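You operate a simulated robot arm through the tools that you are given. There is no shell and no other tool. Be economical: measure what you need, move in short steps, check, and stop when the job is done.

Carry out the task below with a simulated two-armed robot. There is one attempt and no reset: what you move stays moved.

## Task
Put one big scoop of berry, then one of melon, into the steel bowl.
Fine: between the two, lay the scoop back and wipe it out with the blue rag; rag and scoop go back. Set down upright: big scoop.
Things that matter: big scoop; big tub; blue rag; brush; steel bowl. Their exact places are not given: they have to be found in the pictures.

Only the result counts: the job must be done as asked and must still hold three seconds after the hand-in. Knocking over, shifting, dropping, spilling or breaking anything else fails it.

## Robot
Two 7-joint arms with two-finger parallel grippers on one trunk, on a base that drives. Base frame: it is fixed to the floor where the robot stands at the start and does not move with it; the origin is under the middle of the robot, x ahead of it, y to its left, z up; the surface under the hand at the start is at about z = 84. Lengths are in cm, angles in degrees, forces in N, time in s.
The left shoulder is at the start at [6, 14.3, 92.6], the right one opposite. With the tool pointing down near the work surface each hand reaches from about 32 to 74 cm from the robot's upright axis, wherever it stands, measured 20 degrees to its own side. Places, roughly: big scoop (20x9x11 cm) [50, -20, 90]. Payload 1.57 kg a hand.
The tool frame of a hand sits at the grasp point between the pads (the TCP): z along the fingers, y along the line on which they close. The tips reach 3 cm beyond it. The gripper opens to 11 cm. The fingers are 2.4 cm wide and 1.2 cm thick; the gripper's body (4.8 by 11.2 cm) begins 7.8 cm behind the TCP.
Orientation is that of the tool frame in the base frame, as a unit quaternion [w, x, y, z]. With the fingers straight down and closing along the base's y, the tool's x points along the base's -x, its y along +y and its z along -z.

## Interface
- The arms move only by the tool nudge_tool. It takes "left_deltas", "right_deltas" or both (then of equal length, played together; a hand with none holds still); each is a list of rows, each a list of 7 numbers: the closure in counts, from 0 (fully open) to 255 (shut), then the shift along the tool's x, y, z in cm, then the turn, a rotation vector about the tool's x, y, z in degrees. In form: [[grip, tx, ty, tz, wx, wy, wz], ...]. A call has 1 to 10 rows; each row shifts and turns the commanded pose from where the row before left it, along the tool's axes as they then stand. Rows are played at 5 a second. More than 5 cm and 8.6 degrees between two rows, or a gripper value outside its range, and nothing of the call is played. A pose out of reach is approached as far as the arm can. The call stops where the force on the tool passes 70 N (or 10 N more than at its start, if that is more) or the arm is blocked; 0.2 s more then pass. The fingers move at their own pace (about 4.5 cm/s each) and stop on an object; they squeeze with about 25 N. The grip force told is the motor's: it shows also when the fingers shut on nothing. Time passes only in rows, and 0.2 s behind the last, so rows that do not move let the fingers close. It gives the time, the measured TCP pose, the force on the tool (base axes), the opening and the grip force at its end, in the units of the frame above (readings bear some noise), with the torque about the TCP (base axes, N m) and any sound that the robot's microphone picked up.
- Cameras (640 x 400 px; columns grow to the right, rows downward): "scene" is now at [4.23, -3.05, 153.45]; the picture's right is [-0.41, -0.91, 0.00], its down [-0.69, 0.31, -0.65] and it looks along [0.59, -0.26, -0.76] (base axes); focal length 296 px, centre (320, 200). "left" rides on the left gripper at [7, -1.6, -14.1] in its tool frame; the picture's right is [0.23, 0.97, 0.00], its down [-0.86, 0.20, -0.48] and it looks along [-0.47, 0.11, 0.88] (tool axes); focal length 222 px, centre (320, 200). "right" rides on the right gripper at [7, 1.6, -14.1] in its tool frame; the picture's right is [-0.23, 0.97, 0.00], its down [-0.86, -0.20, -0.48] and it looks along [-0.47, -0.11, 0.88] (tool axes); focal length 222 px, centre (320, 200).
- capture(camera): a new picture of that camera. It takes no simulated time.
- move_column(by): slides the trunk up (or, below 0, down) by that many cm; the arms and the scene camera ride with it, the base frame stays. It gives what a move gives, with no picture.
- base_move(legs): drives the robot by 1 to 6 legs, each [ahead, left, turn to the left] in cm, cm and degrees, along the robot's own axes; the way and the turn of a leg run together, so that a leg with both is an arc; at most 150 cm and 180 degrees a leg. The arms and the cameras ride along, it lands a little off, and it stops where it bumps. It gives what a move gives.
- head_to(pan, tilt): turns the head with the scene camera to pan (to the left, within 86 degrees either way) and tilt (down, from -29 to 69), counted from straight ahead of the robot. It gives what a move gives.
- locate(camera, pixels): for up to 12 pixels [column, row] of the newest picture of that camera ("zoom" is the newest enlarged one), the place [x, y, z] in the base frame of the surface seen there, good to about 0.2 cm. It takes no simulated time.
- close_up(camera, box): a new picture of the part [left, top, right, bottom] of that camera's present view, enlarged. It takes no simulated time.
- job_done(): hands the job in; it is judged then, once.

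Go step by step. Measure first, check grasps and placings, and put right what went wrong. The budget is 80 turns and 62 pictures, counting those below and the enlarged ones. Unless the task says otherwise, let go and move clear before handing in, and close with one line.

The tools are called after ">>>" by a JSON object that holds its "op" and its "data". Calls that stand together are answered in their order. nudge_tool: Moves the arms, as the interface text tells. Its arguments: {"type":"object","properties":{"left_deltas":{"type":"array","items":{"type":"array","items":{"type":"number"}}},"right_deltas":{"type":"array","items":{"type":"array","items":{"type":"number"}}}},"required":[]} The other tools are called the same way: move_column (by) slides the trunk up or down; base_move (legs) drives the base; head_to (pan, tilt) turns the head that bears the scene camera; capture (camera) takes a picture; locate (camera, pixels) gives the place of the surface under pixels of a picture; close_up (camera, box) takes an enlarged picture of a part of a camera's view; job_done () hands the job in.

At the start:

```text
time_s: 0.0
left_eef_pos: [48.91, 3.36, 100.01]
left_orientation: [0.0, 0.0, 1.0, 0.0]
left_contact_force: [0.1, 1.3, 0.5]
left_ft_torque: [0.0, 0.01, -0.02]
left_grip_width: 11.02
left_grasp_force: 0.0
right_eef_pos: [43.6, -35.85, 99.97]
right_orientation: [0.0, 0.001, 1.0, 0.0]
right_contact_force: [0.7, -0.8, 0.5]
right_ft_torque: [0.03, 0.02, 0.0]
right_grip_width: 10.99
right_grasp_force: 0.1
trunk travel left (down, up): [-52.5, 6.5]
robot x, y, heading: [0.22, -0.38, -0.3]
head pan, tilt: [-24.0, 49.4]
```

scene: 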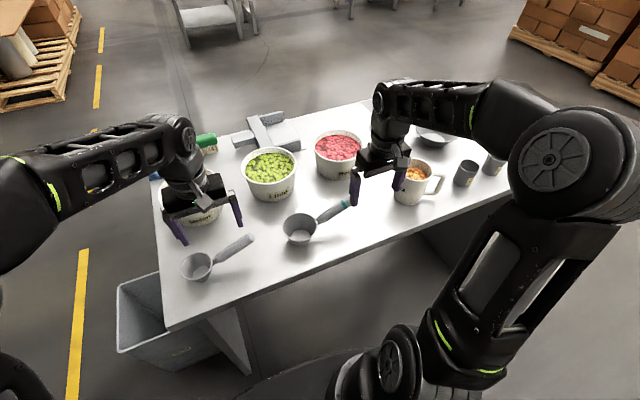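
right: 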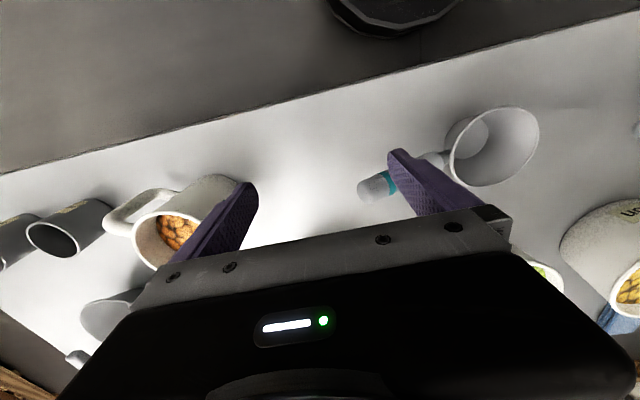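
left: 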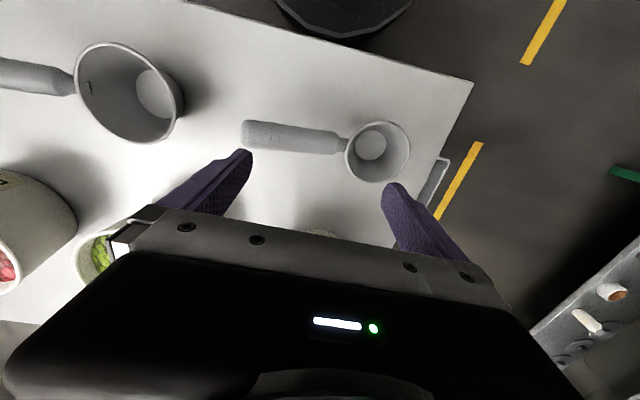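

The scene shows a table with tubs (lime, a red one, one under the left hand), two scoops (bowls near 300,229 and 197,266), a mug, and a bowl at 435,135. I'll look closer.

>>> {"op": "close_up", "data": {"camera": "scene", "box": [140, 90, 360, 228]}}

>>> {"op": "close_up", "data": {"camera": "scene", "box": [340, 80, 540, 220]}}

>>> {"op": "locate", "data": {"camera": "scene", "pixels": [[300, 229], [345, 204], [197, 266], [250, 238], [338, 148], [270, 165], [437, 138], [205, 215], [275, 140], [205, 140], [400, 250], [290, 240]]}}

```text
2.90 times, centred on (250, 159) of scene
```

zoom: 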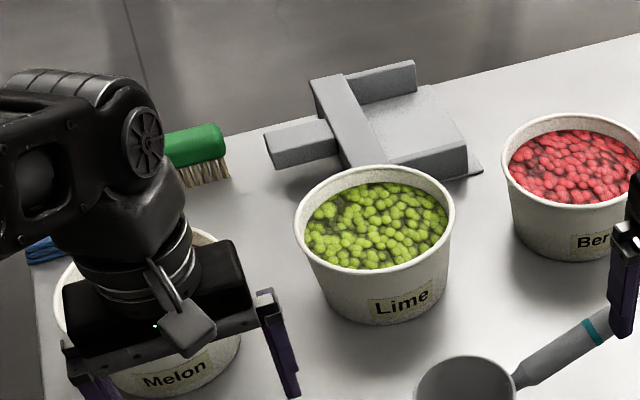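

```text
2.86 times, centred on (440, 150) of scene
```

zoom: 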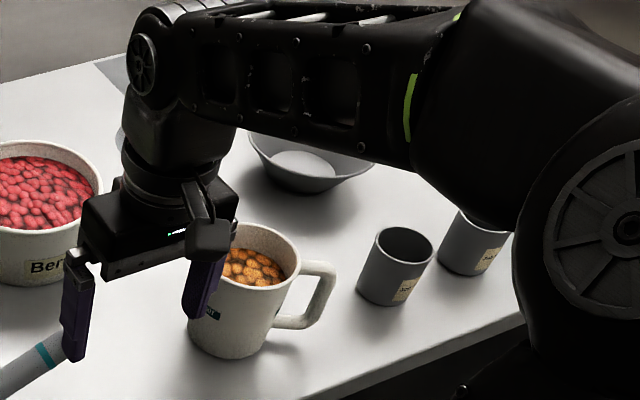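

```text
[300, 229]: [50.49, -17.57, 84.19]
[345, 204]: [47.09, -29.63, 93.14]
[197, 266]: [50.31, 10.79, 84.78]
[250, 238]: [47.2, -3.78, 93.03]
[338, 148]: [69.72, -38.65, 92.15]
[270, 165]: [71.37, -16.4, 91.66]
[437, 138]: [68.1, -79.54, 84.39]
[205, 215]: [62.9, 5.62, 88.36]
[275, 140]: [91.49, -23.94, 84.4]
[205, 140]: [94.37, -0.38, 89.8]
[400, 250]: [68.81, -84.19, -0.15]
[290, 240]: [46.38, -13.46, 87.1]
```

Berry tub is at about [70,-38], lime [71,-16], melon behind the left hand, steel bowl near [68,-80], brush near [94,0], rag partly hidden. I move both hands up and aside for a free view.

>>> {"op": "nudge_tool", "data": {"left_deltas": [[0, 0, 0, -4, 0, 0, 0], [0, 0, 0, -4, 0, 0, 0], [0, 0, 3, -4, 0, 0, 0], [0, 2, 4, 0, 0, 0, 0], [0, 2, 4, 0, 0, 0, 0], [0, 2, 4, 0, 0, 0, 0], [0, 2, 4, 0, 0, 0, 0], [0, 2, 4, 0, 0, 0, 0], [0, 1, 3, 0, 0, 0, 0]], "right_deltas": [[0, 0, 0, -4, 0, 0, 0], [0, 0, 0, -4, 0, 0, 0], [0, 0, -2, -4, 0, 0, 0], [0, 1, -3, 0, 0, 0, 0], [0, 1, -3, 0, 0, 0, 0], [0, 1, -3, 0, 0, 0, 0], [0, 1, -3, 0, 0, 0, 0], [0, 1, -3, 0, 0, 0, 0], [0, 0, 0, 0, 0, 0, 0]]}}

>>> {"op": "capture", "data": {"camera": "scene"}}

```text
time_s: 2.0
left_eef_pos: [37.69, 27.47, 109.27]
left_orientation: [0.001, 0.0, 1.0, 0.0]
left_contact_force: [0.2, -0.4, -0.9]
left_ft_torque: [0.0, -0.03, 0.0]
left_grip_width: 11.02
left_grasp_force: 0.1
left hand out of reach, approached as far as the arm can: row 3
right_eef_pos: [38.55, -51.84, 109.86]
right_orientation: [0.0, 0.0, 1.0, -0.001]
right_contact_force: [-0.2, 0.9, -0.3]
right_ft_torque: [-0.03, 0.0, 0.02]
right_grip_width: 11.0
right_grasp_force: 0.1
right hand out of reach, approached as far as the arm can: row 3
trunk travel left (down, up): [-52.5, 6.5]
robot x, y, heading: [0.09, 0.03, 0.1]
head pan, tilt: [-24.0, 49.4]
```

```text
56 pictures are left
```

scene: 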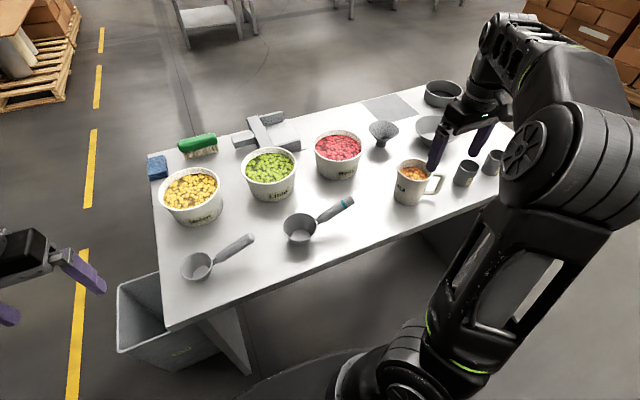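

The view is freer; there are several candidate bowls at the right. I pan the head there.

>>> {"op": "close_up", "data": {"camera": "scene", "box": [330, 70, 530, 210]}}

>>> {"op": "locate", "data": {"camera": "zoom", "pixels": [[160, 190], [310, 180], [360, 70], [200, 110], [400, 355], [510, 310], [270, 320], [30, 230]]}}

>>> {"op": "close_up", "data": {"camera": "scene", "box": [140, 110, 380, 290]}}

>>> {"op": "locate", "data": {"camera": "zoom", "pixels": [[45, 135], [45, 165], [20, 150], [160, 95], [140, 200], [60, 210], [215, 200], [430, 290], [545, 245], [150, 410], [300, 345], [60, 540]]}}

```text
2.86 times, centred on (430, 140) of scene
```

zoom: 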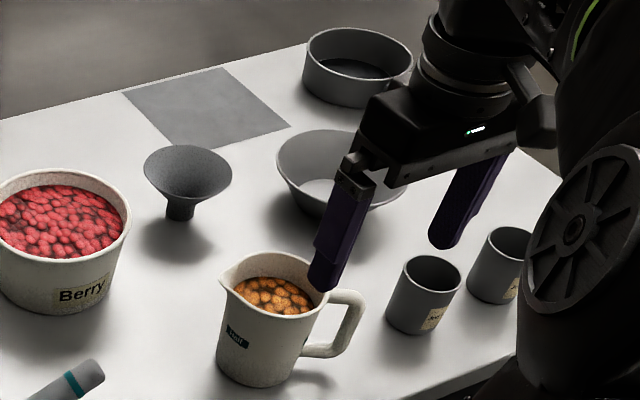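

```text
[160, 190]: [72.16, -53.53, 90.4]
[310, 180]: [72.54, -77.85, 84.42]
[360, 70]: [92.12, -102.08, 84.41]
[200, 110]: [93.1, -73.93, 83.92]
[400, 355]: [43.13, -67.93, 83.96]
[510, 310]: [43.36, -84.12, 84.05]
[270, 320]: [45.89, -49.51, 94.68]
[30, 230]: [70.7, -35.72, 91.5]
```

```text
2.22 times, centred on (260, 200) of scene
```

zoom: 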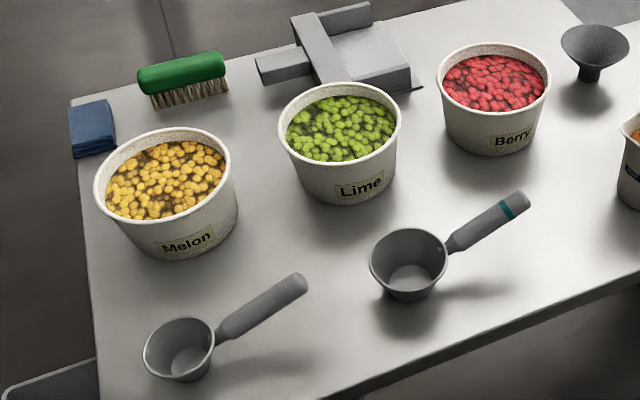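

```text
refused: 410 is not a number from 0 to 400
```

Berry, melon, lime labels are clear; rag is the blue block at zoom (95,128), big scoop the one with teal band. I measure them.

>>> {"op": "locate", "data": {"camera": "zoom", "pixels": [[75, 105], [110, 100], [114, 140], [78, 155], [95, 125], [160, 205], [97, 180], [232, 165], [165, 128], [160, 245], [180, 80], [225, 65]]}}

>>> {"op": "locate", "data": {"camera": "zoom", "pixels": [[371, 262], [446, 250], [408, 229], [408, 278], [450, 244], [480, 228], [508, 208], [524, 200], [495, 50], [440, 80], [548, 85], [495, 85]]}}

>>> {"op": "close_up", "data": {"camera": "scene", "box": [270, 180, 370, 250]}}

>>> {"op": "locate", "data": {"camera": "zoom", "pixels": [[195, 280], [90, 280], [300, 260], [190, 210], [200, 350], [310, 250], [330, 235], [400, 195], [450, 165], [480, 145], [515, 130], [190, 390]]}}

```text
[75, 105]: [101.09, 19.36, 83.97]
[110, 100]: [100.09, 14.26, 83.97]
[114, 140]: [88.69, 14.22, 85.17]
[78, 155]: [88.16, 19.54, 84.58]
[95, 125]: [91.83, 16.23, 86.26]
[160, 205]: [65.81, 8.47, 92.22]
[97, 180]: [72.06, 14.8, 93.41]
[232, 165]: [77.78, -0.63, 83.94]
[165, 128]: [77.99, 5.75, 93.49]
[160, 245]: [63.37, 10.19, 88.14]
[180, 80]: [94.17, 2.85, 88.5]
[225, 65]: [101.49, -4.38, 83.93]
```

```text
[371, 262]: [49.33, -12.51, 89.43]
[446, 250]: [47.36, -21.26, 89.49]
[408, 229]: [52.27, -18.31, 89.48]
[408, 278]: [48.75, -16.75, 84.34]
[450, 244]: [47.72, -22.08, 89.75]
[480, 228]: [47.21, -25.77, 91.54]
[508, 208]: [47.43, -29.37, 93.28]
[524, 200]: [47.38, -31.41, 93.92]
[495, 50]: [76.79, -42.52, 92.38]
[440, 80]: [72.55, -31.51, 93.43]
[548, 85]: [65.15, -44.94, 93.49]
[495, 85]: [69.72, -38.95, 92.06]
```

```text
5.71 times, centred on (320, 215) of scene
```

zoom: 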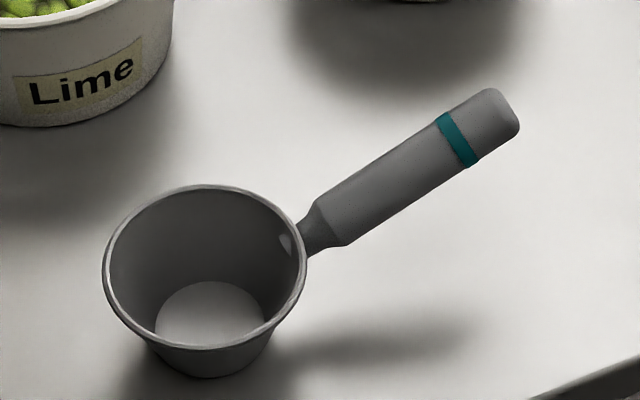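

```text
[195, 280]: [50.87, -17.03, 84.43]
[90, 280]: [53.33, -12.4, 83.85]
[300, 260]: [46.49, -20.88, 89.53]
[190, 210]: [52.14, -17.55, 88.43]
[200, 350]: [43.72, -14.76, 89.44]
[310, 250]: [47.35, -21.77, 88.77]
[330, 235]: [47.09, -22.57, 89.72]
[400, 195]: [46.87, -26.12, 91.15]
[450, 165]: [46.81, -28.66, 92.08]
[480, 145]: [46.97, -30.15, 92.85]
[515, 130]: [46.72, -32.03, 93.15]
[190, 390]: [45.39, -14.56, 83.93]
```

Scoop: rim z≈89.5 around (48,-17), handle rising along -y to (47,-32,93.5). Now I look at the table edges, right side and the rag from the head.

>>> {"op": "head_to", "data": {"pan": -35, "tilt": 60}}

>>> {"op": "capture", "data": {"camera": "scene"}}

>>> {"op": "locate", "data": {"camera": "scene", "pixels": [[140, 250], [220, 215], [300, 190], [360, 160], [420, 130], [150, 262], [320, 390], [250, 330], [400, 230]]}}

```text
time_s: 2.7
left_eef_pos: [37.77, 27.39, 109.23]
left_orientation: [0.0, 0.0, 1.0, 0.0]
left_contact_force: [1.2, 0.8, 0.1]
left_ft_torque: [0.0, -0.02, -0.04]
left_grip_width: 10.98
left_grasp_force: 0.2
right_eef_pos: [38.71, -51.97, 109.84]
right_orientation: [-0.001, -0.001, 1.0, 0.0]
right_contact_force: [-0.3, -0.3, -0.5]
right_ft_torque: [-0.03, 0.0, -0.01]
right_grip_width: 11.01
right_grasp_force: 0.1
trunk travel left (down, up): [-52.5, 6.5]
robot x, y, heading: [0.16, -0.04, 0.2]
head pan, tilt: [-35.0, 60.0]
```

```text
52 pictures are left
```

scene: 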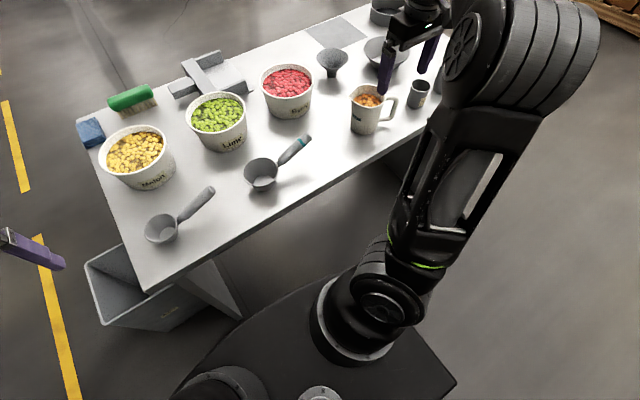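

```text
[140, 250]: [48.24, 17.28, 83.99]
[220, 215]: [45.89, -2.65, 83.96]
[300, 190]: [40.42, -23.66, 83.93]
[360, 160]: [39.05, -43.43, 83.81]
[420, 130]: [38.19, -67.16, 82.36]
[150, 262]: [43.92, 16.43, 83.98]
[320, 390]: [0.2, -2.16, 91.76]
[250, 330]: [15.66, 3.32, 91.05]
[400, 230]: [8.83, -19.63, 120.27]
```

Table front edge is at x≈38. I check where the robot's own front ends and the rag/bowl geometry.

>>> {"op": "locate", "data": {"camera": "scene", "pixels": [[290, 298], [340, 272], [245, 328], [430, 345], [92, 130], [80, 128], [103, 140], [93, 148], [372, 55], [408, 60], [385, 75], [380, 45]]}}

>>> {"op": "close_up", "data": {"camera": "scene", "box": [60, 70, 180, 145]}}

>>> {"op": "locate", "data": {"camera": "zoom", "pixels": [[85, 280], [180, 255], [235, 360], [130, 400], [150, 320], [250, 160], [500, 90], [370, 130], [300, 225], [510, 180]]}}

```text
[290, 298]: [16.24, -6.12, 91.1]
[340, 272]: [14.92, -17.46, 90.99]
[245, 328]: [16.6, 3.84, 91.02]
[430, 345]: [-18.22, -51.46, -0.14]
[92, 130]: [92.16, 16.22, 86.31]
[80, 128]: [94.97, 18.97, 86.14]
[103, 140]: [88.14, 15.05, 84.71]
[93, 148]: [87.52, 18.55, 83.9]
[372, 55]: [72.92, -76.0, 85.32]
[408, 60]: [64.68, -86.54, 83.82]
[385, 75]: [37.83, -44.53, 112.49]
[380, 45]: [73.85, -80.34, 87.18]
```

```text
5.33 times, centred on (120, 108) of scene
```

zoom: 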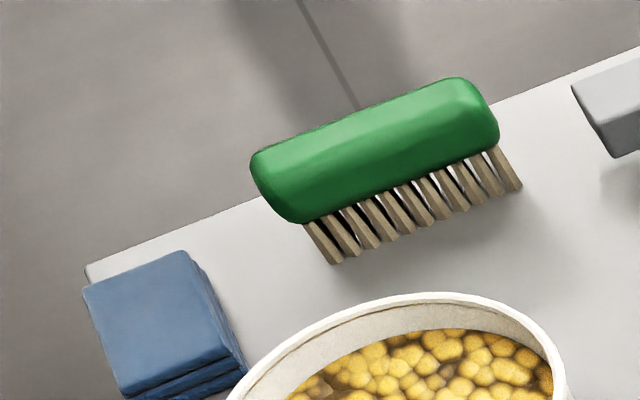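

```text
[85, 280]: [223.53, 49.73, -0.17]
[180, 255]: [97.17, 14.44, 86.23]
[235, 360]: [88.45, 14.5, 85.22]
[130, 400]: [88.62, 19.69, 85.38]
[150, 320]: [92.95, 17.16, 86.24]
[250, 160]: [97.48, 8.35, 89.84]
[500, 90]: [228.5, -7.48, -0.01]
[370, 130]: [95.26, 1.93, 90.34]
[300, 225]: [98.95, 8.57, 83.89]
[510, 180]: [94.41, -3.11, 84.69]
```

The robot's front is at x≈17, so it may drive up to ~18 cm ahead if needed. I'll take the scoop from here: spin the right hand so the fingers close along x.

>>> {"op": "nudge_tool", "data": {"right_deltas": [[0, 0, 0, 0, 0, 0, -8.5], [0, 0, 0, 0, 0, 0, -8.5], [0, 0, 0, 0, 0, 0, -8.5], [0, 0, 0, 0, 0, 0, -8.5], [0, 0, 0, 0, 0, 0, -8.5], [0, 0, 0, 0, 0, 0, -8.5], [0, 0, 0, 0, 0, 0, -8.5], [0, 0, 0, 0, 0, 0, -8.5], [0, 0, 0, 0, 0, 0, -8.5], [0, 0, 0, 0, 0, 0, -8.5]]}}

>>> {"op": "nudge_tool", "data": {"right_deltas": [[0, 0, -2, 0, 0, -8, -5], [0, 0, -2, 0, 0, -8, 0], [0, 0, -2, 0, 0, -8, 0], [0, 0, -2, 0, 0, -8, 0], [0, 0, -1, 0, 0, -8, 0]]}}

```text
time_s: 4.9
left_eef_pos: [37.78, 27.42, 109.23]
left_orientation: [0.0, 0.0, 1.0, 0.0]
left_contact_force: [0.3, -0.1, -0.4]
left_ft_torque: [-0.01, 0.01, -0.03]
left_grip_width: 10.99
left_grasp_force: 0.0
right_eef_pos: [38.59, -51.96, 109.87]
right_orientation: [0.0, -0.676, 0.737, 0.001]
right_contact_force: [-0.2, 0.8, -0.2]
right_ft_torque: [-0.01, -0.02, -0.02]
right_grip_width: 11.0
right_grasp_force: 0.0
trunk travel left (down, up): [-52.5, 6.5]
robot x, y, heading: [0.47, -0.03, 0.1]
head pan, tilt: [-35.0, 60.0]
```

```text
refused: row 1 steps farther than a row can; nothing moved
```

Spin worked (tool y ≈ -x). Finish spin, lean 40°, then move to a pre-grasp point 12 cm behind the handle.

>>> {"op": "nudge_tool", "data": {"right_deltas": [[0, 0, 0, 0, 0, 0, -5], [0, 0, -2, 0, 0, -8, 0], [0, 0, -2, 0, 0, -8, 0], [0, 0, -2, 0, 0, -8, 0], [0, 0, -2, 0, 0, -8, 0], [0, 0, -0.9, 0, 0, -8, 0]]}}

>>> {"op": "nudge_tool", "data": {"right_deltas": [[0, -1.5, 0, 4, 0, 0, 0], [0, -1.5, 0, 4, 0, 0, 0], [0, -1.5, 0, 4, 0, 0, 0], [0, -1.5, 0, 4, 0, 0, 0], [0, -0.3, 0, 1.9, 0, 0, 0]]}}

>>> {"op": "capture", "data": {"camera": "right"}}

```text
time_s: 6.3
left_eef_pos: [37.87, 27.43, 109.3]
left_orientation: [0.0, 0.0, 1.0, 0.0]
left_contact_force: [-0.4, 0.6, 0.1]
left_ft_torque: [-0.02, -0.03, -0.02]
left_grip_width: 11.02
left_grasp_force: 0.0
right_eef_pos: [40.04, -49.6, 108.91]
right_orientation: [0.016, -0.707, 0.707, 0.016]
right_contact_force: [-0.3, 0.0, -0.4]
right_ft_torque: [0.0, 0.01, 0.01]
right_grip_width: 11.01
right_grasp_force: 0.0
right hand out of reach, approached as far as the arm can: row 2, 3, 4, 5, 6
trunk travel left (down, up): [-52.5, 6.5]
robot x, y, heading: [-0.13, -0.14, 0.1]
head pan, tilt: [-35.0, 60.0]
```

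```text
time_s: 7.5
left_eef_pos: [37.81, 27.46, 109.27]
left_orientation: [0.0, 0.0, 1.0, 0.0]
left_contact_force: [0.2, 0.5, -0.2]
left_ft_torque: [-0.02, -0.01, 0.0]
left_grip_width: 11.01
left_grasp_force: 0.0
right_eef_pos: [39.99, -42.54, 91.36]
right_orientation: [0.016, -0.706, 0.707, 0.016]
right_contact_force: [1.0, -0.4, 0.1]
right_ft_torque: [0.0, 0.01, -0.01]
right_grip_width: 11.01
right_grasp_force: 0.1
trunk travel left (down, up): [-52.5, 6.5]
robot x, y, heading: [-0.41, 0.02, 0.1]
head pan, tilt: [-35.0, 60.0]
```

```text
50 pictures are left
```

right: 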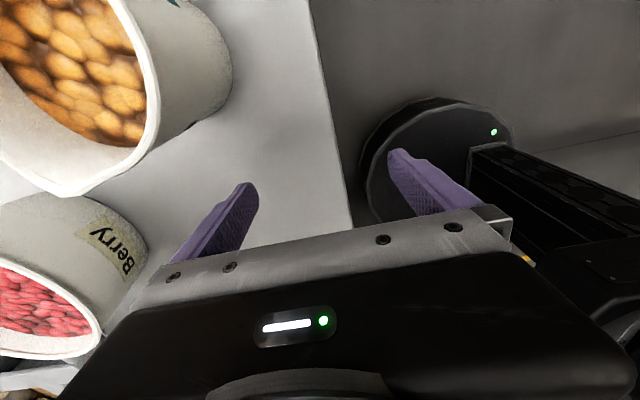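

The lean was refused by reach there and the hand went lower than wished, next to the mug at [46,-50]. I go straight up and then over to above the handle, and try the lean there.

>>> {"op": "nudge_tool", "data": {"right_deltas": [[0, 0, 0, -4.5, 0, 0, 0], [0, 0, 0, -4.5, 0, 0, 0], [0, -3, -2, 0, 0, 0, 0], [0, -3, -2, 0, 0, 0, 0], [0, -3, -2, 0, 0, 0, 0], [0, -2, -1.5, 0, 0, 0, 0], [0, 0, 0, 0, 0, -8, 0], [0, 0, 0, 0, 0, -8, 0], [0, 0, 0, 0, 0, -8, 0]]}}

>>> {"op": "capture", "data": {"camera": "right"}}

```text
time_s: 9.5
left_eef_pos: [37.87, 27.36, 109.3]
left_orientation: [0.0, -0.001, 1.0, 0.0]
left_contact_force: [1.4, -0.2, -0.3]
left_ft_torque: [0.02, -0.01, 0.0]
left_grip_width: 11.0
left_grasp_force: 0.0
right_eef_pos: [47.43, -32.0, 100.79]
right_orientation: [0.163, -0.688, 0.688, 0.163]
right_contact_force: [0.0, -0.3, 0.1]
right_ft_torque: [0.01, -0.02, 0.01]
right_grip_width: 11.03
right_grasp_force: 0.2
trunk travel left (down, up): [-52.5, 6.5]
robot x, y, heading: [0.11, -0.09, -0.0]
head pan, tilt: [-35.0, 60.0]
```

```text
49 pictures are left
```

right: 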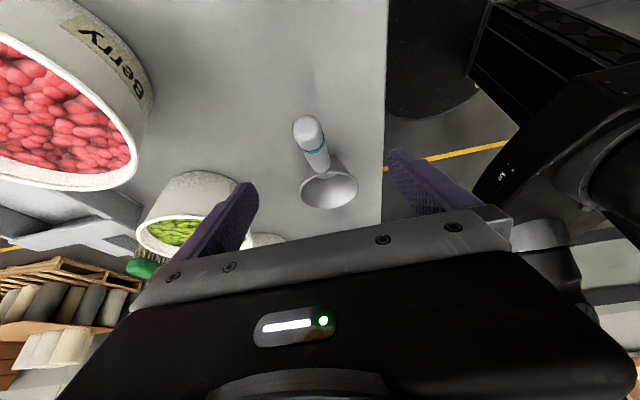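

Lean is 26.6° now and the handle is between the fingers. Complete the lean to 40° and descend to the handle.

>>> {"op": "nudge_tool", "data": {"right_deltas": [[0, 0, 0, 0, 0, -6.7, 0], [0, 0, 0, 0, 0, -6.7, 0], [0, 1.65, 0, 2, 0, 0, 0], [0, 1.65, 0, 2, 0, 0, 0], [0, 0, 0, 3, 0, 0, 0], [0, 0, 0, 1.5, 0, 0, 0], [0, 0, 0, 1.3, 0, 0, 0]]}}

>>> {"op": "close_up", "data": {"camera": "scene", "box": [220, 100, 360, 200]}}

>>> {"op": "capture", "data": {"camera": "right"}}

```text
time_s: 11.1
left_eef_pos: [37.84, 27.53, 109.26]
left_orientation: [-0.001, 0.0, 1.0, 0.0]
left_contact_force: [-0.3, 0.4, -0.6]
left_ft_torque: [-0.01, -0.03, 0.01]
left_grip_width: 11.0
left_grasp_force: 0.2
right_eef_pos: [47.5, -28.17, 91.15]
right_orientation: [-0.241, 0.665, -0.665, -0.241]
right_contact_force: [-0.4, 0.0, 0.1]
right_ft_torque: [-0.03, 0.02, -0.02]
right_grip_width: 11.01
right_grasp_force: 0.0
trunk travel left (down, up): [-52.5, 6.5]
robot x, y, heading: [-0.27, -0.17, -0.1]
head pan, tilt: [-35.0, 60.0]
```

```text
4.00 times, centred on (290, 150) of scene
```

zoom: 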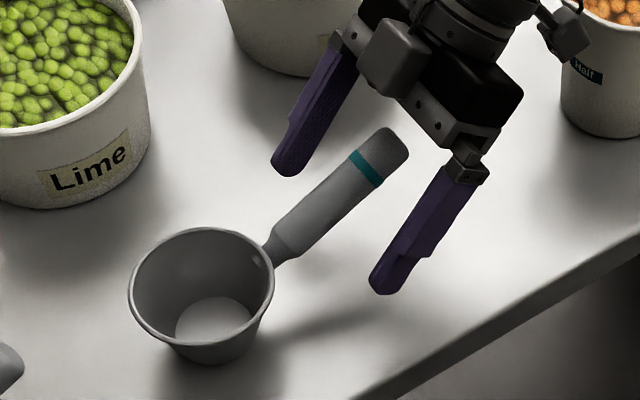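

```text
47 pictures are left
```

right: 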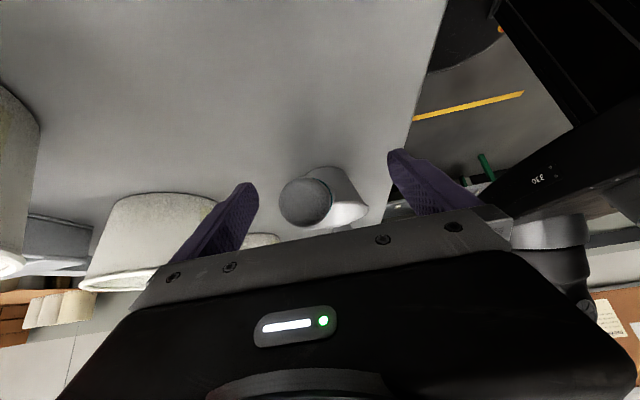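

The handle is between the pads. Close on it.

>>> {"op": "nudge_tool", "data": {"right_deltas": [[0, 0, 0, 0.5, 0, 0, 0], [120, 0, 0, 0, 0, 0, 0], [255, 0, 0, 0, 0, 0, 0], [255, 0, 0, 0, 0, 0, 0], [255, 0, 0, 0, 0, 0, 0], [255, 0, 0, 0, 0, 0, 0], [255, 0, 0, 0, 0, 0, 0], [255, 0, 0, 0, 0, 0, 0]]}}

>>> {"op": "close_up", "data": {"camera": "scene", "box": [220, 100, 360, 200]}}

>>> {"op": "locate", "data": {"camera": "zoom", "pixels": [[131, 295], [272, 265], [200, 230], [208, 340]]}}

```text
time_s: 12.9
left_eef_pos: [37.8, 27.43, 109.26]
left_orientation: [0.0, 0.0, 1.0, 0.001]
left_contact_force: [0.4, 0.4, 0.1]
left_ft_torque: [0.03, -0.01, 0.01]
left_grip_width: 10.99
left_grasp_force: 0.1
right_eef_pos: [47.55, -27.83, 90.7]
right_orientation: [0.241, -0.664, 0.665, 0.242]
right_contact_force: [-0.4, 0.8, -0.7]
right_ft_torque: [-0.04, 0.09, 0.07]
right_grip_width: 2.67
right_grasp_force: 24.6
trunk travel left (down, up): [-52.5, 6.5]
robot x, y, heading: [0.23, 0.2, 0.2]
head pan, tilt: [-35.0, 60.0]
```

```text
4.00 times, centred on (290, 150) of scene
```

zoom: 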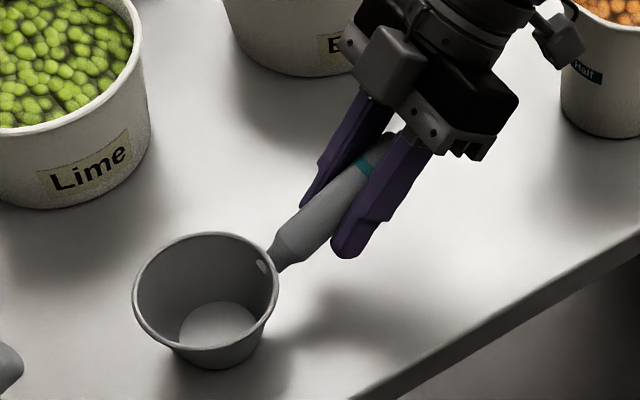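

```text
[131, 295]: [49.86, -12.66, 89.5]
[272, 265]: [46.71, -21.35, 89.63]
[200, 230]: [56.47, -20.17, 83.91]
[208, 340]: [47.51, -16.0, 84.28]
```

Grasp is firm (2.67 cm, 24.6 N). Lift 13 cm and turn the scoop so its handle points to the robot.

>>> {"op": "nudge_tool", "data": {"right_deltas": [[255, -1.3, 0, -1.5, 0, 0, 0], [255, -2.3, 0, -2.7, 0, 0, 0], [255, -2.3, 0, -2.7, 0, 0, 0], [255, -2.3, 0, -2.7, 0, 0, 0], [255, 0, 0, 0, 5.4, 0, 6.4], [255, 0, 0, 0, 5.4, 0, 6.4], [255, 0, 0, 0, 5.4, 0, 6.4], [255, 0, 0, 0, 5.4, 0, 6.4], [255, 0, 0, 0, 5.4, 0, 6.4]]}}

>>> {"op": "nudge_tool", "data": {"right_deltas": [[255, 0, 0, 0, 5.4, 0, 6.4], [255, 0, 0, 0, 5.4, 0, 6.4], [255, 0, 0, 0, 5.4, 0, 6.4], [255, 0, 0, 0, 5.4, 0, 6.4], [255, 0, 0, 0, 5.4, 0, 6.4], [255, 0, 0, 0, 4.2, 0, 5]]}}

>>> {"op": "capture", "data": {"camera": "scene"}}

```text
time_s: 14.9
left_eef_pos: [37.72, 27.45, 109.38]
left_orientation: [0.001, -0.001, 1.0, 0.001]
left_contact_force: [-0.4, 0.6, -0.8]
left_ft_torque: [0.0, -0.03, 0.01]
left_grip_width: 10.98
left_grasp_force: 0.1
right_eef_pos: [47.52, -27.74, 103.39]
right_orientation: [0.313, -0.382, 0.858, 0.138]
right_contact_force: [0.6, 0.2, -1.1]
right_ft_torque: [-0.11, 0.15, -0.01]
right_grip_width: 2.65
right_grasp_force: 24.8
trunk travel left (down, up): [-52.5, 6.5]
robot x, y, heading: [-0.02, -0.19, -0.2]
head pan, tilt: [-35.0, 60.0]
```

```text
time_s: 16.3
left_eef_pos: [37.87, 27.45, 109.3]
left_orientation: [0.0, -0.001, 1.0, 0.0]
left_contact_force: [-0.1, -0.1, 0.6]
left_ft_torque: [-0.01, -0.02, 0.04]
left_grip_width: 10.98
left_grasp_force: 0.0
right_eef_pos: [47.68, -27.76, 103.37]
right_orientation: [0.344, 0.001, 0.939, -0.003]
right_contact_force: [-0.2, -0.2, -1.9]
right_ft_torque: [-0.01, 0.17, -0.02]
right_grip_width: 2.65
right_grasp_force: 25.0
trunk travel left (down, up): [-52.5, 6.5]
robot x, y, heading: [0.15, -0.15, -0.1]
head pan, tilt: [-35.0, 60.0]
```

```text
45 pictures are left
```

scene: 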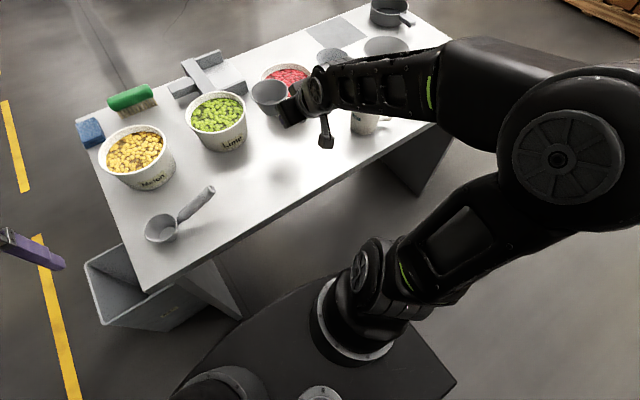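

Scoop held with handle to the robot. Now drive 12 ahead and 38 right so berry tub and bowl are both in reach.

>>> {"op": "base_move", "data": {"legs": [[12, -38, 0]]}}

>>> {"op": "head_to", "data": {"pan": -20, "tilt": 52}}

>>> {"op": "capture", "data": {"camera": "scene"}}

```text
time_s: 18.8
left_eef_pos: [49.92, -10.19, 109.37]
left_orientation: [0.0, -0.003, 1.0, -0.001]
left_contact_force: [-0.3, -0.3, -0.2]
left_ft_torque: [0.04, 0.02, 0.02]
left_grip_width: 10.99
left_grasp_force: 0.1
right_eef_pos: [59.85, -65.28, 103.35]
right_orientation: [0.343, 0.001, 0.939, -0.002]
right_contact_force: [0.5, -0.5, -1.6]
right_ft_torque: [-0.04, 0.13, 0.02]
right_grip_width: 2.67
right_grasp_force: 24.7
trunk travel left (down, up): [-52.5, 6.5]
robot x, y, heading: [12.1, -37.36, 0.3]
head pan, tilt: [-35.0, 60.0]
```

```text
time_s: 19.6
left_eef_pos: [49.84, -10.07, 109.32]
left_orientation: [0.001, -0.003, 1.0, 0.0]
left_contact_force: [-0.4, 0.1, -0.6]
left_ft_torque: [0.01, 0.0, -0.01]
left_grip_width: 11.02
left_grasp_force: 0.0
right_eef_pos: [59.91, -65.17, 103.51]
right_orientation: [0.344, -0.001, 0.939, -0.002]
right_contact_force: [0.2, 0.1, -1.6]
right_ft_torque: [-0.01, 0.19, 0.04]
right_grip_width: 2.66
right_grasp_force: 24.8
trunk travel left (down, up): [-52.5, 6.5]
robot x, y, heading: [12.46, -37.65, 0.4]
head pan, tilt: [-20.0, 52.0]
```

```text
44 pictures are left
```

scene: 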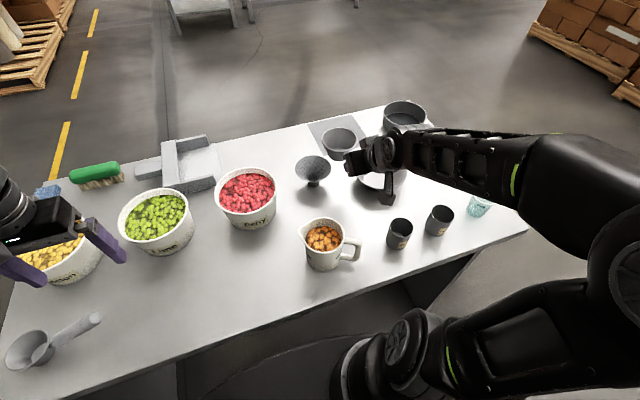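

Now I measure the berry tub rim and surface.

>>> {"op": "close_up", "data": {"camera": "scene", "box": [190, 140, 330, 240]}}

>>> {"op": "locate", "data": {"camera": "zoom", "pixels": [[250, 123], [120, 207], [245, 275], [390, 195], [250, 200], [200, 230], [310, 210], [250, 160], [160, 190], [245, 250], [345, 185], [300, 390]]}}

```text
4.00 times, centred on (260, 190) of scene
```

zoom: 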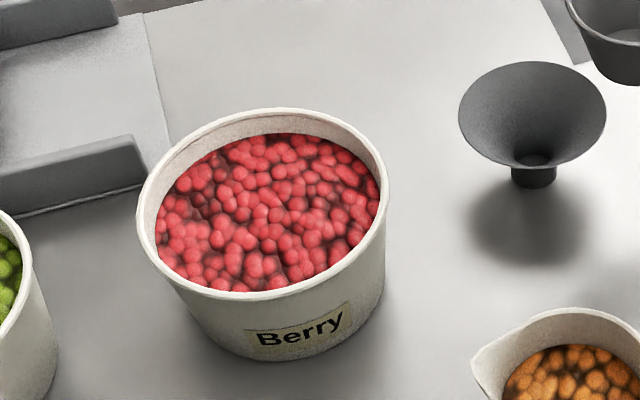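

```text
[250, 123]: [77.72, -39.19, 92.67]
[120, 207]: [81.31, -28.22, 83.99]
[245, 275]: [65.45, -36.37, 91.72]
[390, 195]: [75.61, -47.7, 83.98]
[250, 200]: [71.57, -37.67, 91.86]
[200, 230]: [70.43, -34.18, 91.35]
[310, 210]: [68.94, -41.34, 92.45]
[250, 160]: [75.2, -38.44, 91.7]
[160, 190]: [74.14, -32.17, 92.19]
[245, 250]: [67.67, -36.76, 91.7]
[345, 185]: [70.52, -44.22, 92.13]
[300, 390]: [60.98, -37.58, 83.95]
```

Berry surface z≈91.8, opening x 64.5–77.5, centre (71,-38.3). I raise the column for headroom, carry the scoop over the tub, and pitch its mouth forward 55°.

>>> {"op": "move_column", "data": {"by": 6.3}}

>>> {"op": "nudge_tool", "data": {"right_deltas": [[255, 0, 4.5, 0, 0, 0, 0], [255, 0, 4.5, 0, 0, 0, 0], [255, 0, 4.5, 0, 0, 0, 0], [255, 0, 4.5, 0, 0, 0, 0], [255, 0, 4.5, 0, 0, 0, 0], [255, 1.1, 4.4, 1.3, 0, 0, 0], [255, 1.1, 0.4, 1.3, 0, 0, 0]]}}

```text
time_s: 20.6
left_eef_pos: [49.85, -10.04, 115.46]
left_orientation: [-0.001, -0.002, 1.0, 0.001]
left_contact_force: [0.2, 0.0, 0.1]
left_ft_torque: [0.02, -0.01, 0.0]
left_grip_width: 10.99
left_grasp_force: 0.1
right_eef_pos: [59.95, -65.26, 109.79]
right_orientation: [0.344, 0.001, 0.939, -0.003]
right_contact_force: [0.5, 0.1, -1.4]
right_ft_torque: [-0.01, 0.16, -0.03]
right_grip_width: 2.66
right_grasp_force: 25.6
trunk travel left (down, up): [-58.8, 0.2]
robot x, y, heading: [12.0, -37.15, 0.1]
head pan, tilt: [-20.0, 52.0]
```

```text
time_s: 22.2
left_eef_pos: [49.91, -9.99, 115.59]
left_orientation: [0.0, -0.002, 1.0, -0.001]
left_contact_force: [-0.4, 1.0, 0.7]
left_ft_torque: [0.0, 0.01, 0.0]
left_grip_width: 10.99
left_grasp_force: 0.0
right_eef_pos: [59.8, -37.9, 106.12]
right_orientation: [0.342, 0.0, 0.94, -0.003]
right_contact_force: [-0.2, 0.9, -1.8]
right_ft_torque: [-0.05, 0.19, 0.02]
right_grip_width: 2.63
right_grasp_force: 25.4
trunk travel left (down, up): [-58.8, 0.2]
robot x, y, heading: [12.25, -37.68, 0.5]
head pan, tilt: [-20.0, 52.0]
```

Position reached. Now pitch forward 55°.

>>> {"op": "nudge_tool", "data": {"right_deltas": [[255, -0.55, 0, 0.46, 0, 7.86, 0], [255, -0.61, 0, 0.38, 0, 7.86, 0], [255, -0.65, 0, 0.3, 0, 7.86, 0], [255, -0.69, 0, 0.2, 0, 7.86, 0], [255, -0.71, 0, 0.11, 0, 7.86, 0], [255, -0.72, 0, 0.01, 0, 7.86, 0], [255, -0.71, 0, -0.09, 0, 7.86, 0]]}}

>>> {"op": "capture", "data": {"camera": "scene"}}

>>> {"op": "capture", "data": {"camera": "right"}}

```text
time_s: 23.8
left_eef_pos: [49.85, -9.94, 115.54]
left_orientation: [-0.001, -0.002, 1.0, 0.0]
left_contact_force: [-0.7, -0.2, -0.3]
left_ft_torque: [0.01, 0.05, 0.0]
left_grip_width: 11.01
left_grasp_force: 0.1
right_eef_pos: [61.59, -38.57, 103.28]
right_orientation: [-0.123, 0.001, 0.992, 0.0]
right_contact_force: [-0.1, -0.2, -2.9]
right_ft_torque: [0.0, 0.11, 0.03]
right_grip_width: 2.67
right_grasp_force: 24.8
right hand out of reach, approached as far as the arm can: row 7
trunk travel left (down, up): [-58.8, 0.2]
robot x, y, heading: [12.16, -37.36, 0.4]
head pan, tilt: [-20.0, 52.0]
```

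```text
42 pictures are left
```

scene: 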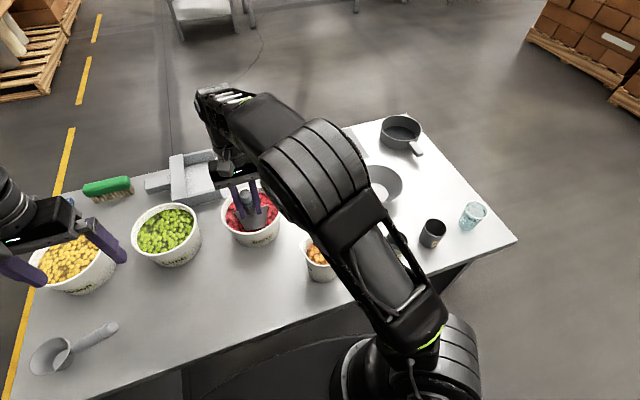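

```text
41 pictures are left
```

right: 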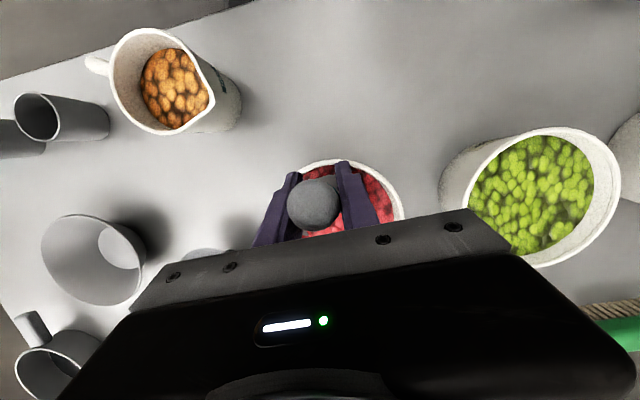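

The hand fell a bit short: M≈(66.9, z 93.9), too near the tub's near rim. I shift 3 cm ahead and 0.7 left before plunging.

>>> {"op": "nudge_tool", "data": {"right_deltas": [[255, -1.07, 0.3, -0.1, 0, 0, 0], [255, -1.07, 0.3, -0.1, 0, 0, 0], [255, -1.07, 0.1, -0.1, 0, 0, 0]]}}

>>> {"op": "close_up", "data": {"camera": "scene", "box": [180, 140, 320, 260]}}

```text
time_s: 24.6
left_eef_pos: [49.86, -10.08, 115.53]
left_orientation: [0.0, -0.002, 1.0, 0.0]
left_contact_force: [-0.4, 0.5, 0.4]
left_ft_torque: [0.0, 0.02, 0.02]
left_grip_width: 11.0
left_grasp_force: 0.1
right_eef_pos: [62.46, -38.33, 101.36]
right_orientation: [-0.127, 0.0, 0.992, -0.001]
right_contact_force: [-0.4, -0.1, -2.5]
right_ft_torque: [0.03, 0.06, -0.01]
right_grip_width: 2.67
right_grasp_force: 25.6
right hand out of reach, approached as far as the arm can: row 1, 2, 3
trunk travel left (down, up): [-58.8, 0.2]
robot x, y, heading: [12.21, -37.42, 0.5]
head pan, tilt: [-20.0, 52.0]
```

```text
3.33 times, centred on (250, 200) of scene
```

zoom: 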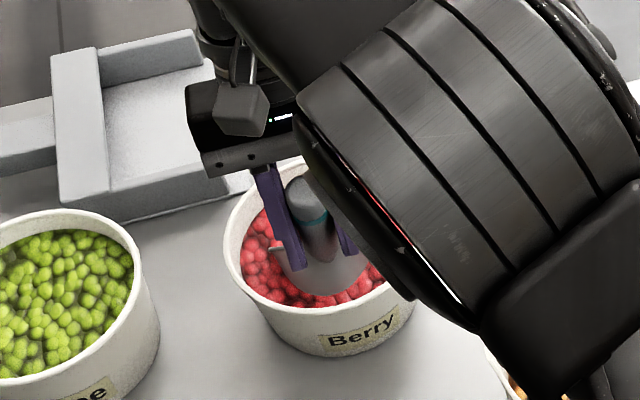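

Still reach-limited with that much tilt, but the scoop is in the berries with low force. I ease the tilt back to 40° while driving the cup forward and down.

>>> {"op": "nudge_tool", "data": {"right_deltas": [[255, -1.03, 0.2, 0.77, 0, -7.3, 0], [255, -0.92, 0.2, 0.89, 0, -7.3, 0], [255, 0, 0, 0, 0, 0, 0]]}}

>>> {"op": "close_up", "data": {"camera": "scene", "box": [180, 140, 320, 260]}}

```text
time_s: 25.4
left_eef_pos: [49.8, -9.97, 115.65]
left_orientation: [0.001, -0.003, 1.0, 0.001]
left_contact_force: [0.0, -0.3, 0.1]
left_ft_torque: [0.01, 0.0, 0.0]
left_grip_width: 10.97
left_grasp_force: 0.0
right_eef_pos: [64.04, -38.14, 99.35]
right_orientation: [-0.002, 0.001, 1.0, -0.002]
right_contact_force: [-1.9, -1.2, -2.6]
right_ft_torque: [-0.06, 0.38, -0.09]
right_grip_width: 2.67
right_grasp_force: 25.4
trunk travel left (down, up): [-58.8, 0.2]
robot x, y, heading: [12.09, -38.2, 0.1]
head pan, tilt: [-20.0, 52.0]
```

```text
3.33 times, centred on (250, 200) of scene
```

zoom: 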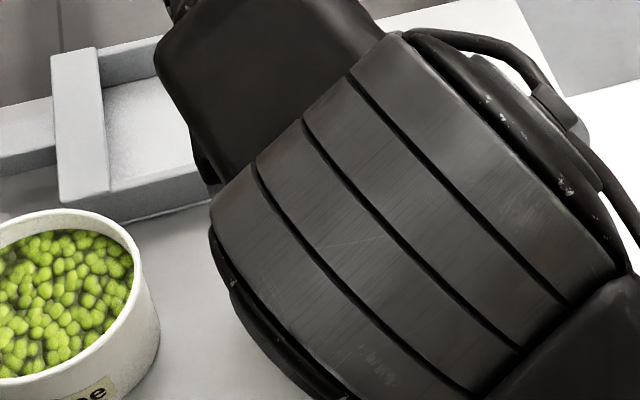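

The cup is now at 40° tilt in the berries with mild resistance. I roll it level while rising out.

>>> {"op": "nudge_tool", "data": {"right_deltas": [[255, 0.33, 0, 0.7, 0, -6, 0], [255, 0.4, 0, 0.66, 0, -6, 0], [255, 0.7, 0, -0.15, 0, -6.5, 0], [255, 0.68, 0, -0.23, 0, -6.5, 0], [255, 0.36, 0, -0.61, 0, -7.5, 0], [255, 0.27, 0, -0.65, 0, -7.5, 0], [255, -1.29, 0, -1.53, 0, 0, 0], [255, -1.29, 0, -1.53, 0, 0, 0]]}}

>>> {"op": "capture", "data": {"camera": "scene"}}

>>> {"op": "capture", "data": {"camera": "right"}}

```text
time_s: 27.2
left_eef_pos: [49.83, -10.14, 115.55]
left_orientation: [0.0, -0.003, 1.0, 0.0]
left_contact_force: [-0.7, 1.0, -0.4]
left_ft_torque: [0.01, -0.01, 0.02]
left_grip_width: 10.99
left_grasp_force: 0.0
right_eef_pos: [61.03, -38.88, 102.64]
right_orientation: [0.337, 0.008, 0.942, -0.004]
right_contact_force: [0.7, -0.5, -3.6]
right_ft_torque: [0.03, 0.28, 0.0]
right_grip_width: 2.7
right_grasp_force: 25.3
trunk travel left (down, up): [-58.8, 0.2]
robot x, y, heading: [11.9, -37.83, 0.3]
head pan, tilt: [-20.0, 52.0]
```

```text
38 pictures are left
```

scene: 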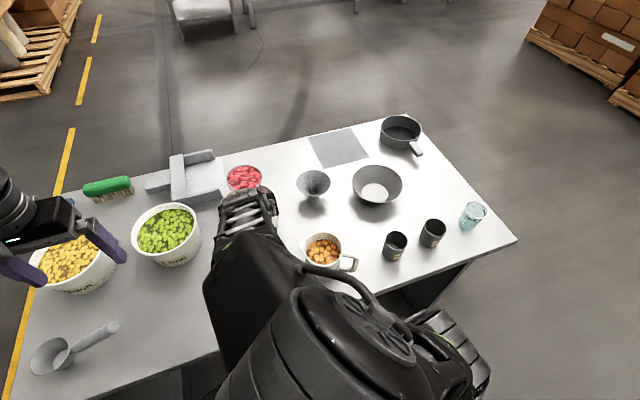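

```text
37 pictures are left
```

right: 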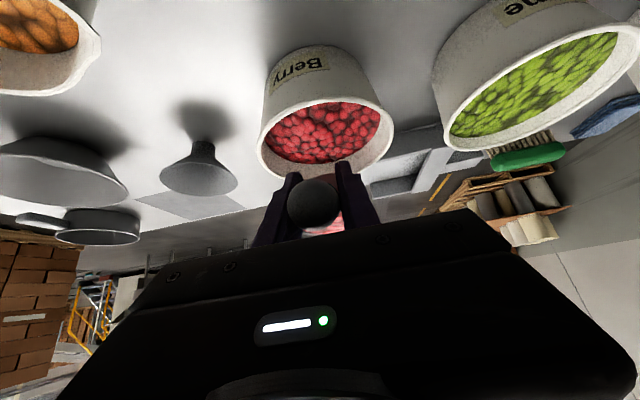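

Load went from 1.7 to 3.6 N and red fill is seen at (244,178): scoop is full. Measure the steel bowl.

>>> {"op": "locate", "data": {"camera": "scene", "pixels": [[352, 182], [403, 184], [377, 167], [375, 195], [377, 203], [244, 178], [231, 185], [261, 178], [312, 172], [330, 180], [323, 238], [395, 235]]}}

>>> {"op": "close_up", "data": {"camera": "scene", "box": [200, 140, 300, 210]}}

```text
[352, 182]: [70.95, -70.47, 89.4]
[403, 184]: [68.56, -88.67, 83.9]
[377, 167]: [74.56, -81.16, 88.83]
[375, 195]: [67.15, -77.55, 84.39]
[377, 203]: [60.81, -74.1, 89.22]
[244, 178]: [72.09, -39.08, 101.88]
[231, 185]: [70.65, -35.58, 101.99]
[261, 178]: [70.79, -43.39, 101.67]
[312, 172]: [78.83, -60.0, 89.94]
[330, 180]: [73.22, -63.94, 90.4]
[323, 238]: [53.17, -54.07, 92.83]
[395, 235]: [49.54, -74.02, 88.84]
```

```text
5.71 times, centred on (250, 175) of scene
```

zoom: 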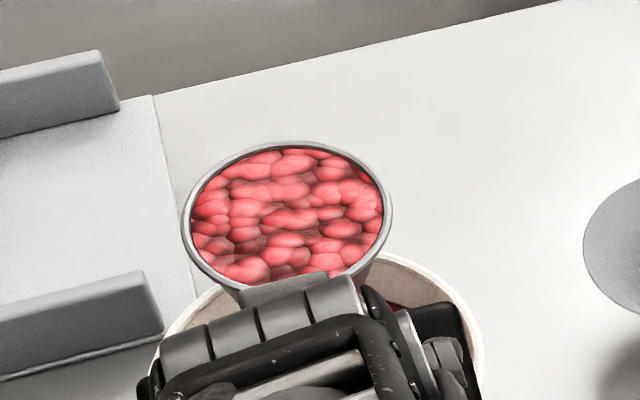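

The scoop is full to the rim; the steel bowl centre is ≈(67,-78), rim z≈89.4. Carry the scoop level over to it.

>>> {"op": "nudge_tool", "data": {"right_deltas": [[255, -0.6, 0, -0.8, 0, 0, 0], [255, -0.6, -2, -0.8, 0, 0, 0], [255, 0.4, -4.1, -0.33, 0, 0, 0], [255, 0.4, -4.7, -0.33, 0, 0, 0], [255, 0.4, -4.7, -0.33, 0, 0, 0], [255, 0.4, -4.7, -0.33, 0, 0, 0], [255, 0.4, -4.7, -0.33, 0, 0, 0], [255, 0.4, -4.7, -0.33, 0, 0, 0], [255, 0.4, -4.7, -0.33, 0, 0, 0], [255, 0.4, -4, -0.33, 0, 0, 0]]}}

>>> {"op": "capture", "data": {"camera": "scene"}}

```text
time_s: 29.4
left_eef_pos: [49.82, -10.03, 115.71]
left_orientation: [0.0, -0.002, 1.0, 0.0]
left_contact_force: [-0.5, -0.7, 0.2]
left_ft_torque: [0.01, 0.03, -0.01]
left_grip_width: 11.0
left_grasp_force: 0.1
right_eef_pos: [56.57, -76.22, 104.93]
right_orientation: [0.339, -0.002, 0.941, -0.002]
right_contact_force: [-0.1, -0.5, -1.9]
right_ft_torque: [0.03, 0.34, 0.02]
right_grip_width: 2.67
right_grasp_force: 25.0
trunk travel left (down, up): [-58.8, 0.2]
robot x, y, heading: [12.3, -37.46, 0.4]
head pan, tilt: [-20.0, 52.0]
```

```text
35 pictures are left
```

scene: 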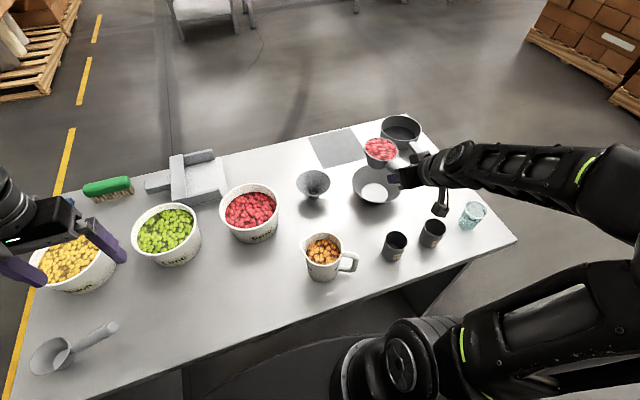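

Still full. Check the bowl's rim against the scoop in an enlarged view.

>>> {"op": "close_up", "data": {"camera": "scene", "box": [330, 120, 450, 220]}}

>>> {"op": "locate", "data": {"camera": "zoom", "pixels": [[118, 245], [122, 265], [145, 300], [180, 322], [235, 333], [290, 322], [330, 295], [347, 260], [150, 225], [165, 150], [355, 130], [260, 140]]}}

```text
4.00 times, centred on (390, 170) of scene
```

zoom: 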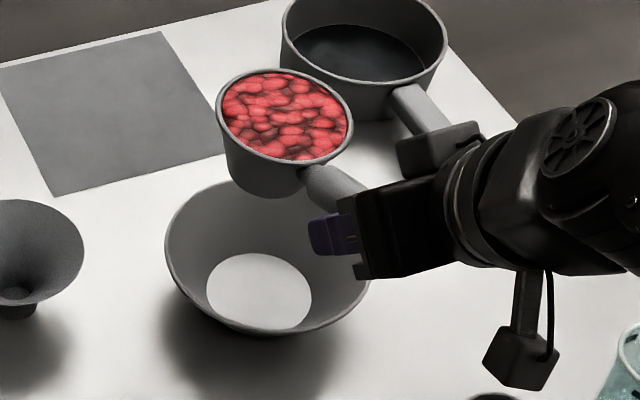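

```text
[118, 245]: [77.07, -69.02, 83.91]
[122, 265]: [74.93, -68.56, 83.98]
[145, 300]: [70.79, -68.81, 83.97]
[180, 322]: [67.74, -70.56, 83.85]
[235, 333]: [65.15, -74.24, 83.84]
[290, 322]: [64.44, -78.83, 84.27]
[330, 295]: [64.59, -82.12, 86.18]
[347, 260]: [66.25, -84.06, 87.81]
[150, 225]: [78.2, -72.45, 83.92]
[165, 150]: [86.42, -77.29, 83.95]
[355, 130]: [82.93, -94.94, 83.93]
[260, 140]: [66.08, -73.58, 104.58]
```

>>> {"op": "locate", "data": {"camera": "zoom", "pixels": [[170, 245], [175, 270], [195, 298], [225, 322], [255, 331], [300, 328], [340, 312], [365, 288], [185, 205], [258, 290], [285, 110], [222, 110]]}}

```text
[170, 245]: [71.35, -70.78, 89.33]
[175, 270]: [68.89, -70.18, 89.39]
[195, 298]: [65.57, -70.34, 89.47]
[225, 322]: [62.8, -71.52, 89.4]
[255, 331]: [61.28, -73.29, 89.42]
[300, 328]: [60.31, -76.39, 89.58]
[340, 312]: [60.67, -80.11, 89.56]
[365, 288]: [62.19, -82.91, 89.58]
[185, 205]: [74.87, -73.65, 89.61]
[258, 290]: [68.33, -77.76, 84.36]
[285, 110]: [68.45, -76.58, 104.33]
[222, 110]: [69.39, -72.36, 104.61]
```

Bowl centre (68.4,-78), radius 8, rim z 89.5; the scoop hovers over it. First I lean the hand to 62° (cup tilts back slightly) and lower, keeping the cup above the bowl, then roll it.

>>> {"op": "nudge_tool", "data": {"right_deltas": [[255, 1.32, -0.57, 1.76, 0, -7.45, 0], [255, 1.54, -0.57, 1.57, 0, -7.45, 0], [255, 1.73, -0.57, 1.36, 0, -7.45, 0]]}}

```text
time_s: 30.2
left_eef_pos: [49.7, -9.98, 115.61]
left_orientation: [0.0, -0.002, 1.0, 0.0]
left_contact_force: [-0.6, -1.2, 0.3]
left_ft_torque: [0.02, -0.02, -0.02]
left_grip_width: 11.0
left_grasp_force: 0.0
right_eef_pos: [56.9, -78.21, 98.49]
right_orientation: [0.516, -0.001, 0.856, -0.002]
right_contact_force: [-0.2, -0.1, -2.9]
right_ft_torque: [0.0, 0.36, 0.01]
right_grip_width: 2.68
right_grasp_force: 25.2
trunk travel left (down, up): [-58.8, 0.2]
robot x, y, heading: [11.75, -37.45, 0.3]
head pan, tilt: [-20.0, 52.0]
```

Reached. Now roll the cup toward +y over the bowl.

>>> {"op": "nudge_tool", "data": {"right_deltas": [[255, 0.04, -0.42, 0.02, 3.85, 0, -7.24], [255, 0.04, -0.42, 0.02, 3.85, 0, -7.24], [255, 0.04, -0.42, 0.02, 3.85, 0, -7.24], [255, 0.04, -0.42, 0.02, 3.85, 0, -7.24], [255, 0.04, -0.42, 0.02, 3.85, 0, -7.24], [255, 0.04, -0.42, 0.02, 3.85, 0, -7.24], [255, 0.04, -0.42, 0.02, 3.85, 0, -7.24], [255, 0.04, -0.42, 0.02, 3.85, 0, -7.24], [255, 0.04, -0.42, 0.02, 3.85, 0, -7.24]]}}

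>>> {"op": "close_up", "data": {"camera": "scene", "box": [330, 120, 450, 220]}}

```text
time_s: 32.2
left_eef_pos: [49.83, -9.96, 115.6]
left_orientation: [0.0, -0.002, 1.0, 0.001]
left_contact_force: [-0.1, -0.1, -0.5]
left_ft_torque: [0.0, 0.02, -0.03]
left_grip_width: 10.99
left_grasp_force: 0.0
right_eef_pos: [58.14, -82.31, 99.61]
right_orientation: [0.411, -0.309, 0.684, -0.517]
right_contact_force: [-0.2, -0.8, -2.2]
right_ft_torque: [0.0, 0.25, -0.01]
right_grip_width: 2.66
right_grasp_force: 24.9
right hand out of reach, approached as far as the arm can: row 3, 4, 5
trunk travel left (down, up): [-58.8, 0.2]
robot x, y, heading: [11.86, -37.72, 0.3]
head pan, tilt: [-20.0, 52.0]
```

```text
4.00 times, centred on (390, 170) of scene
```

zoom: 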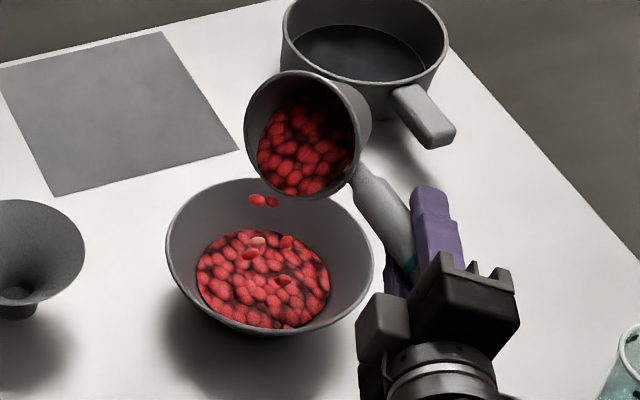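

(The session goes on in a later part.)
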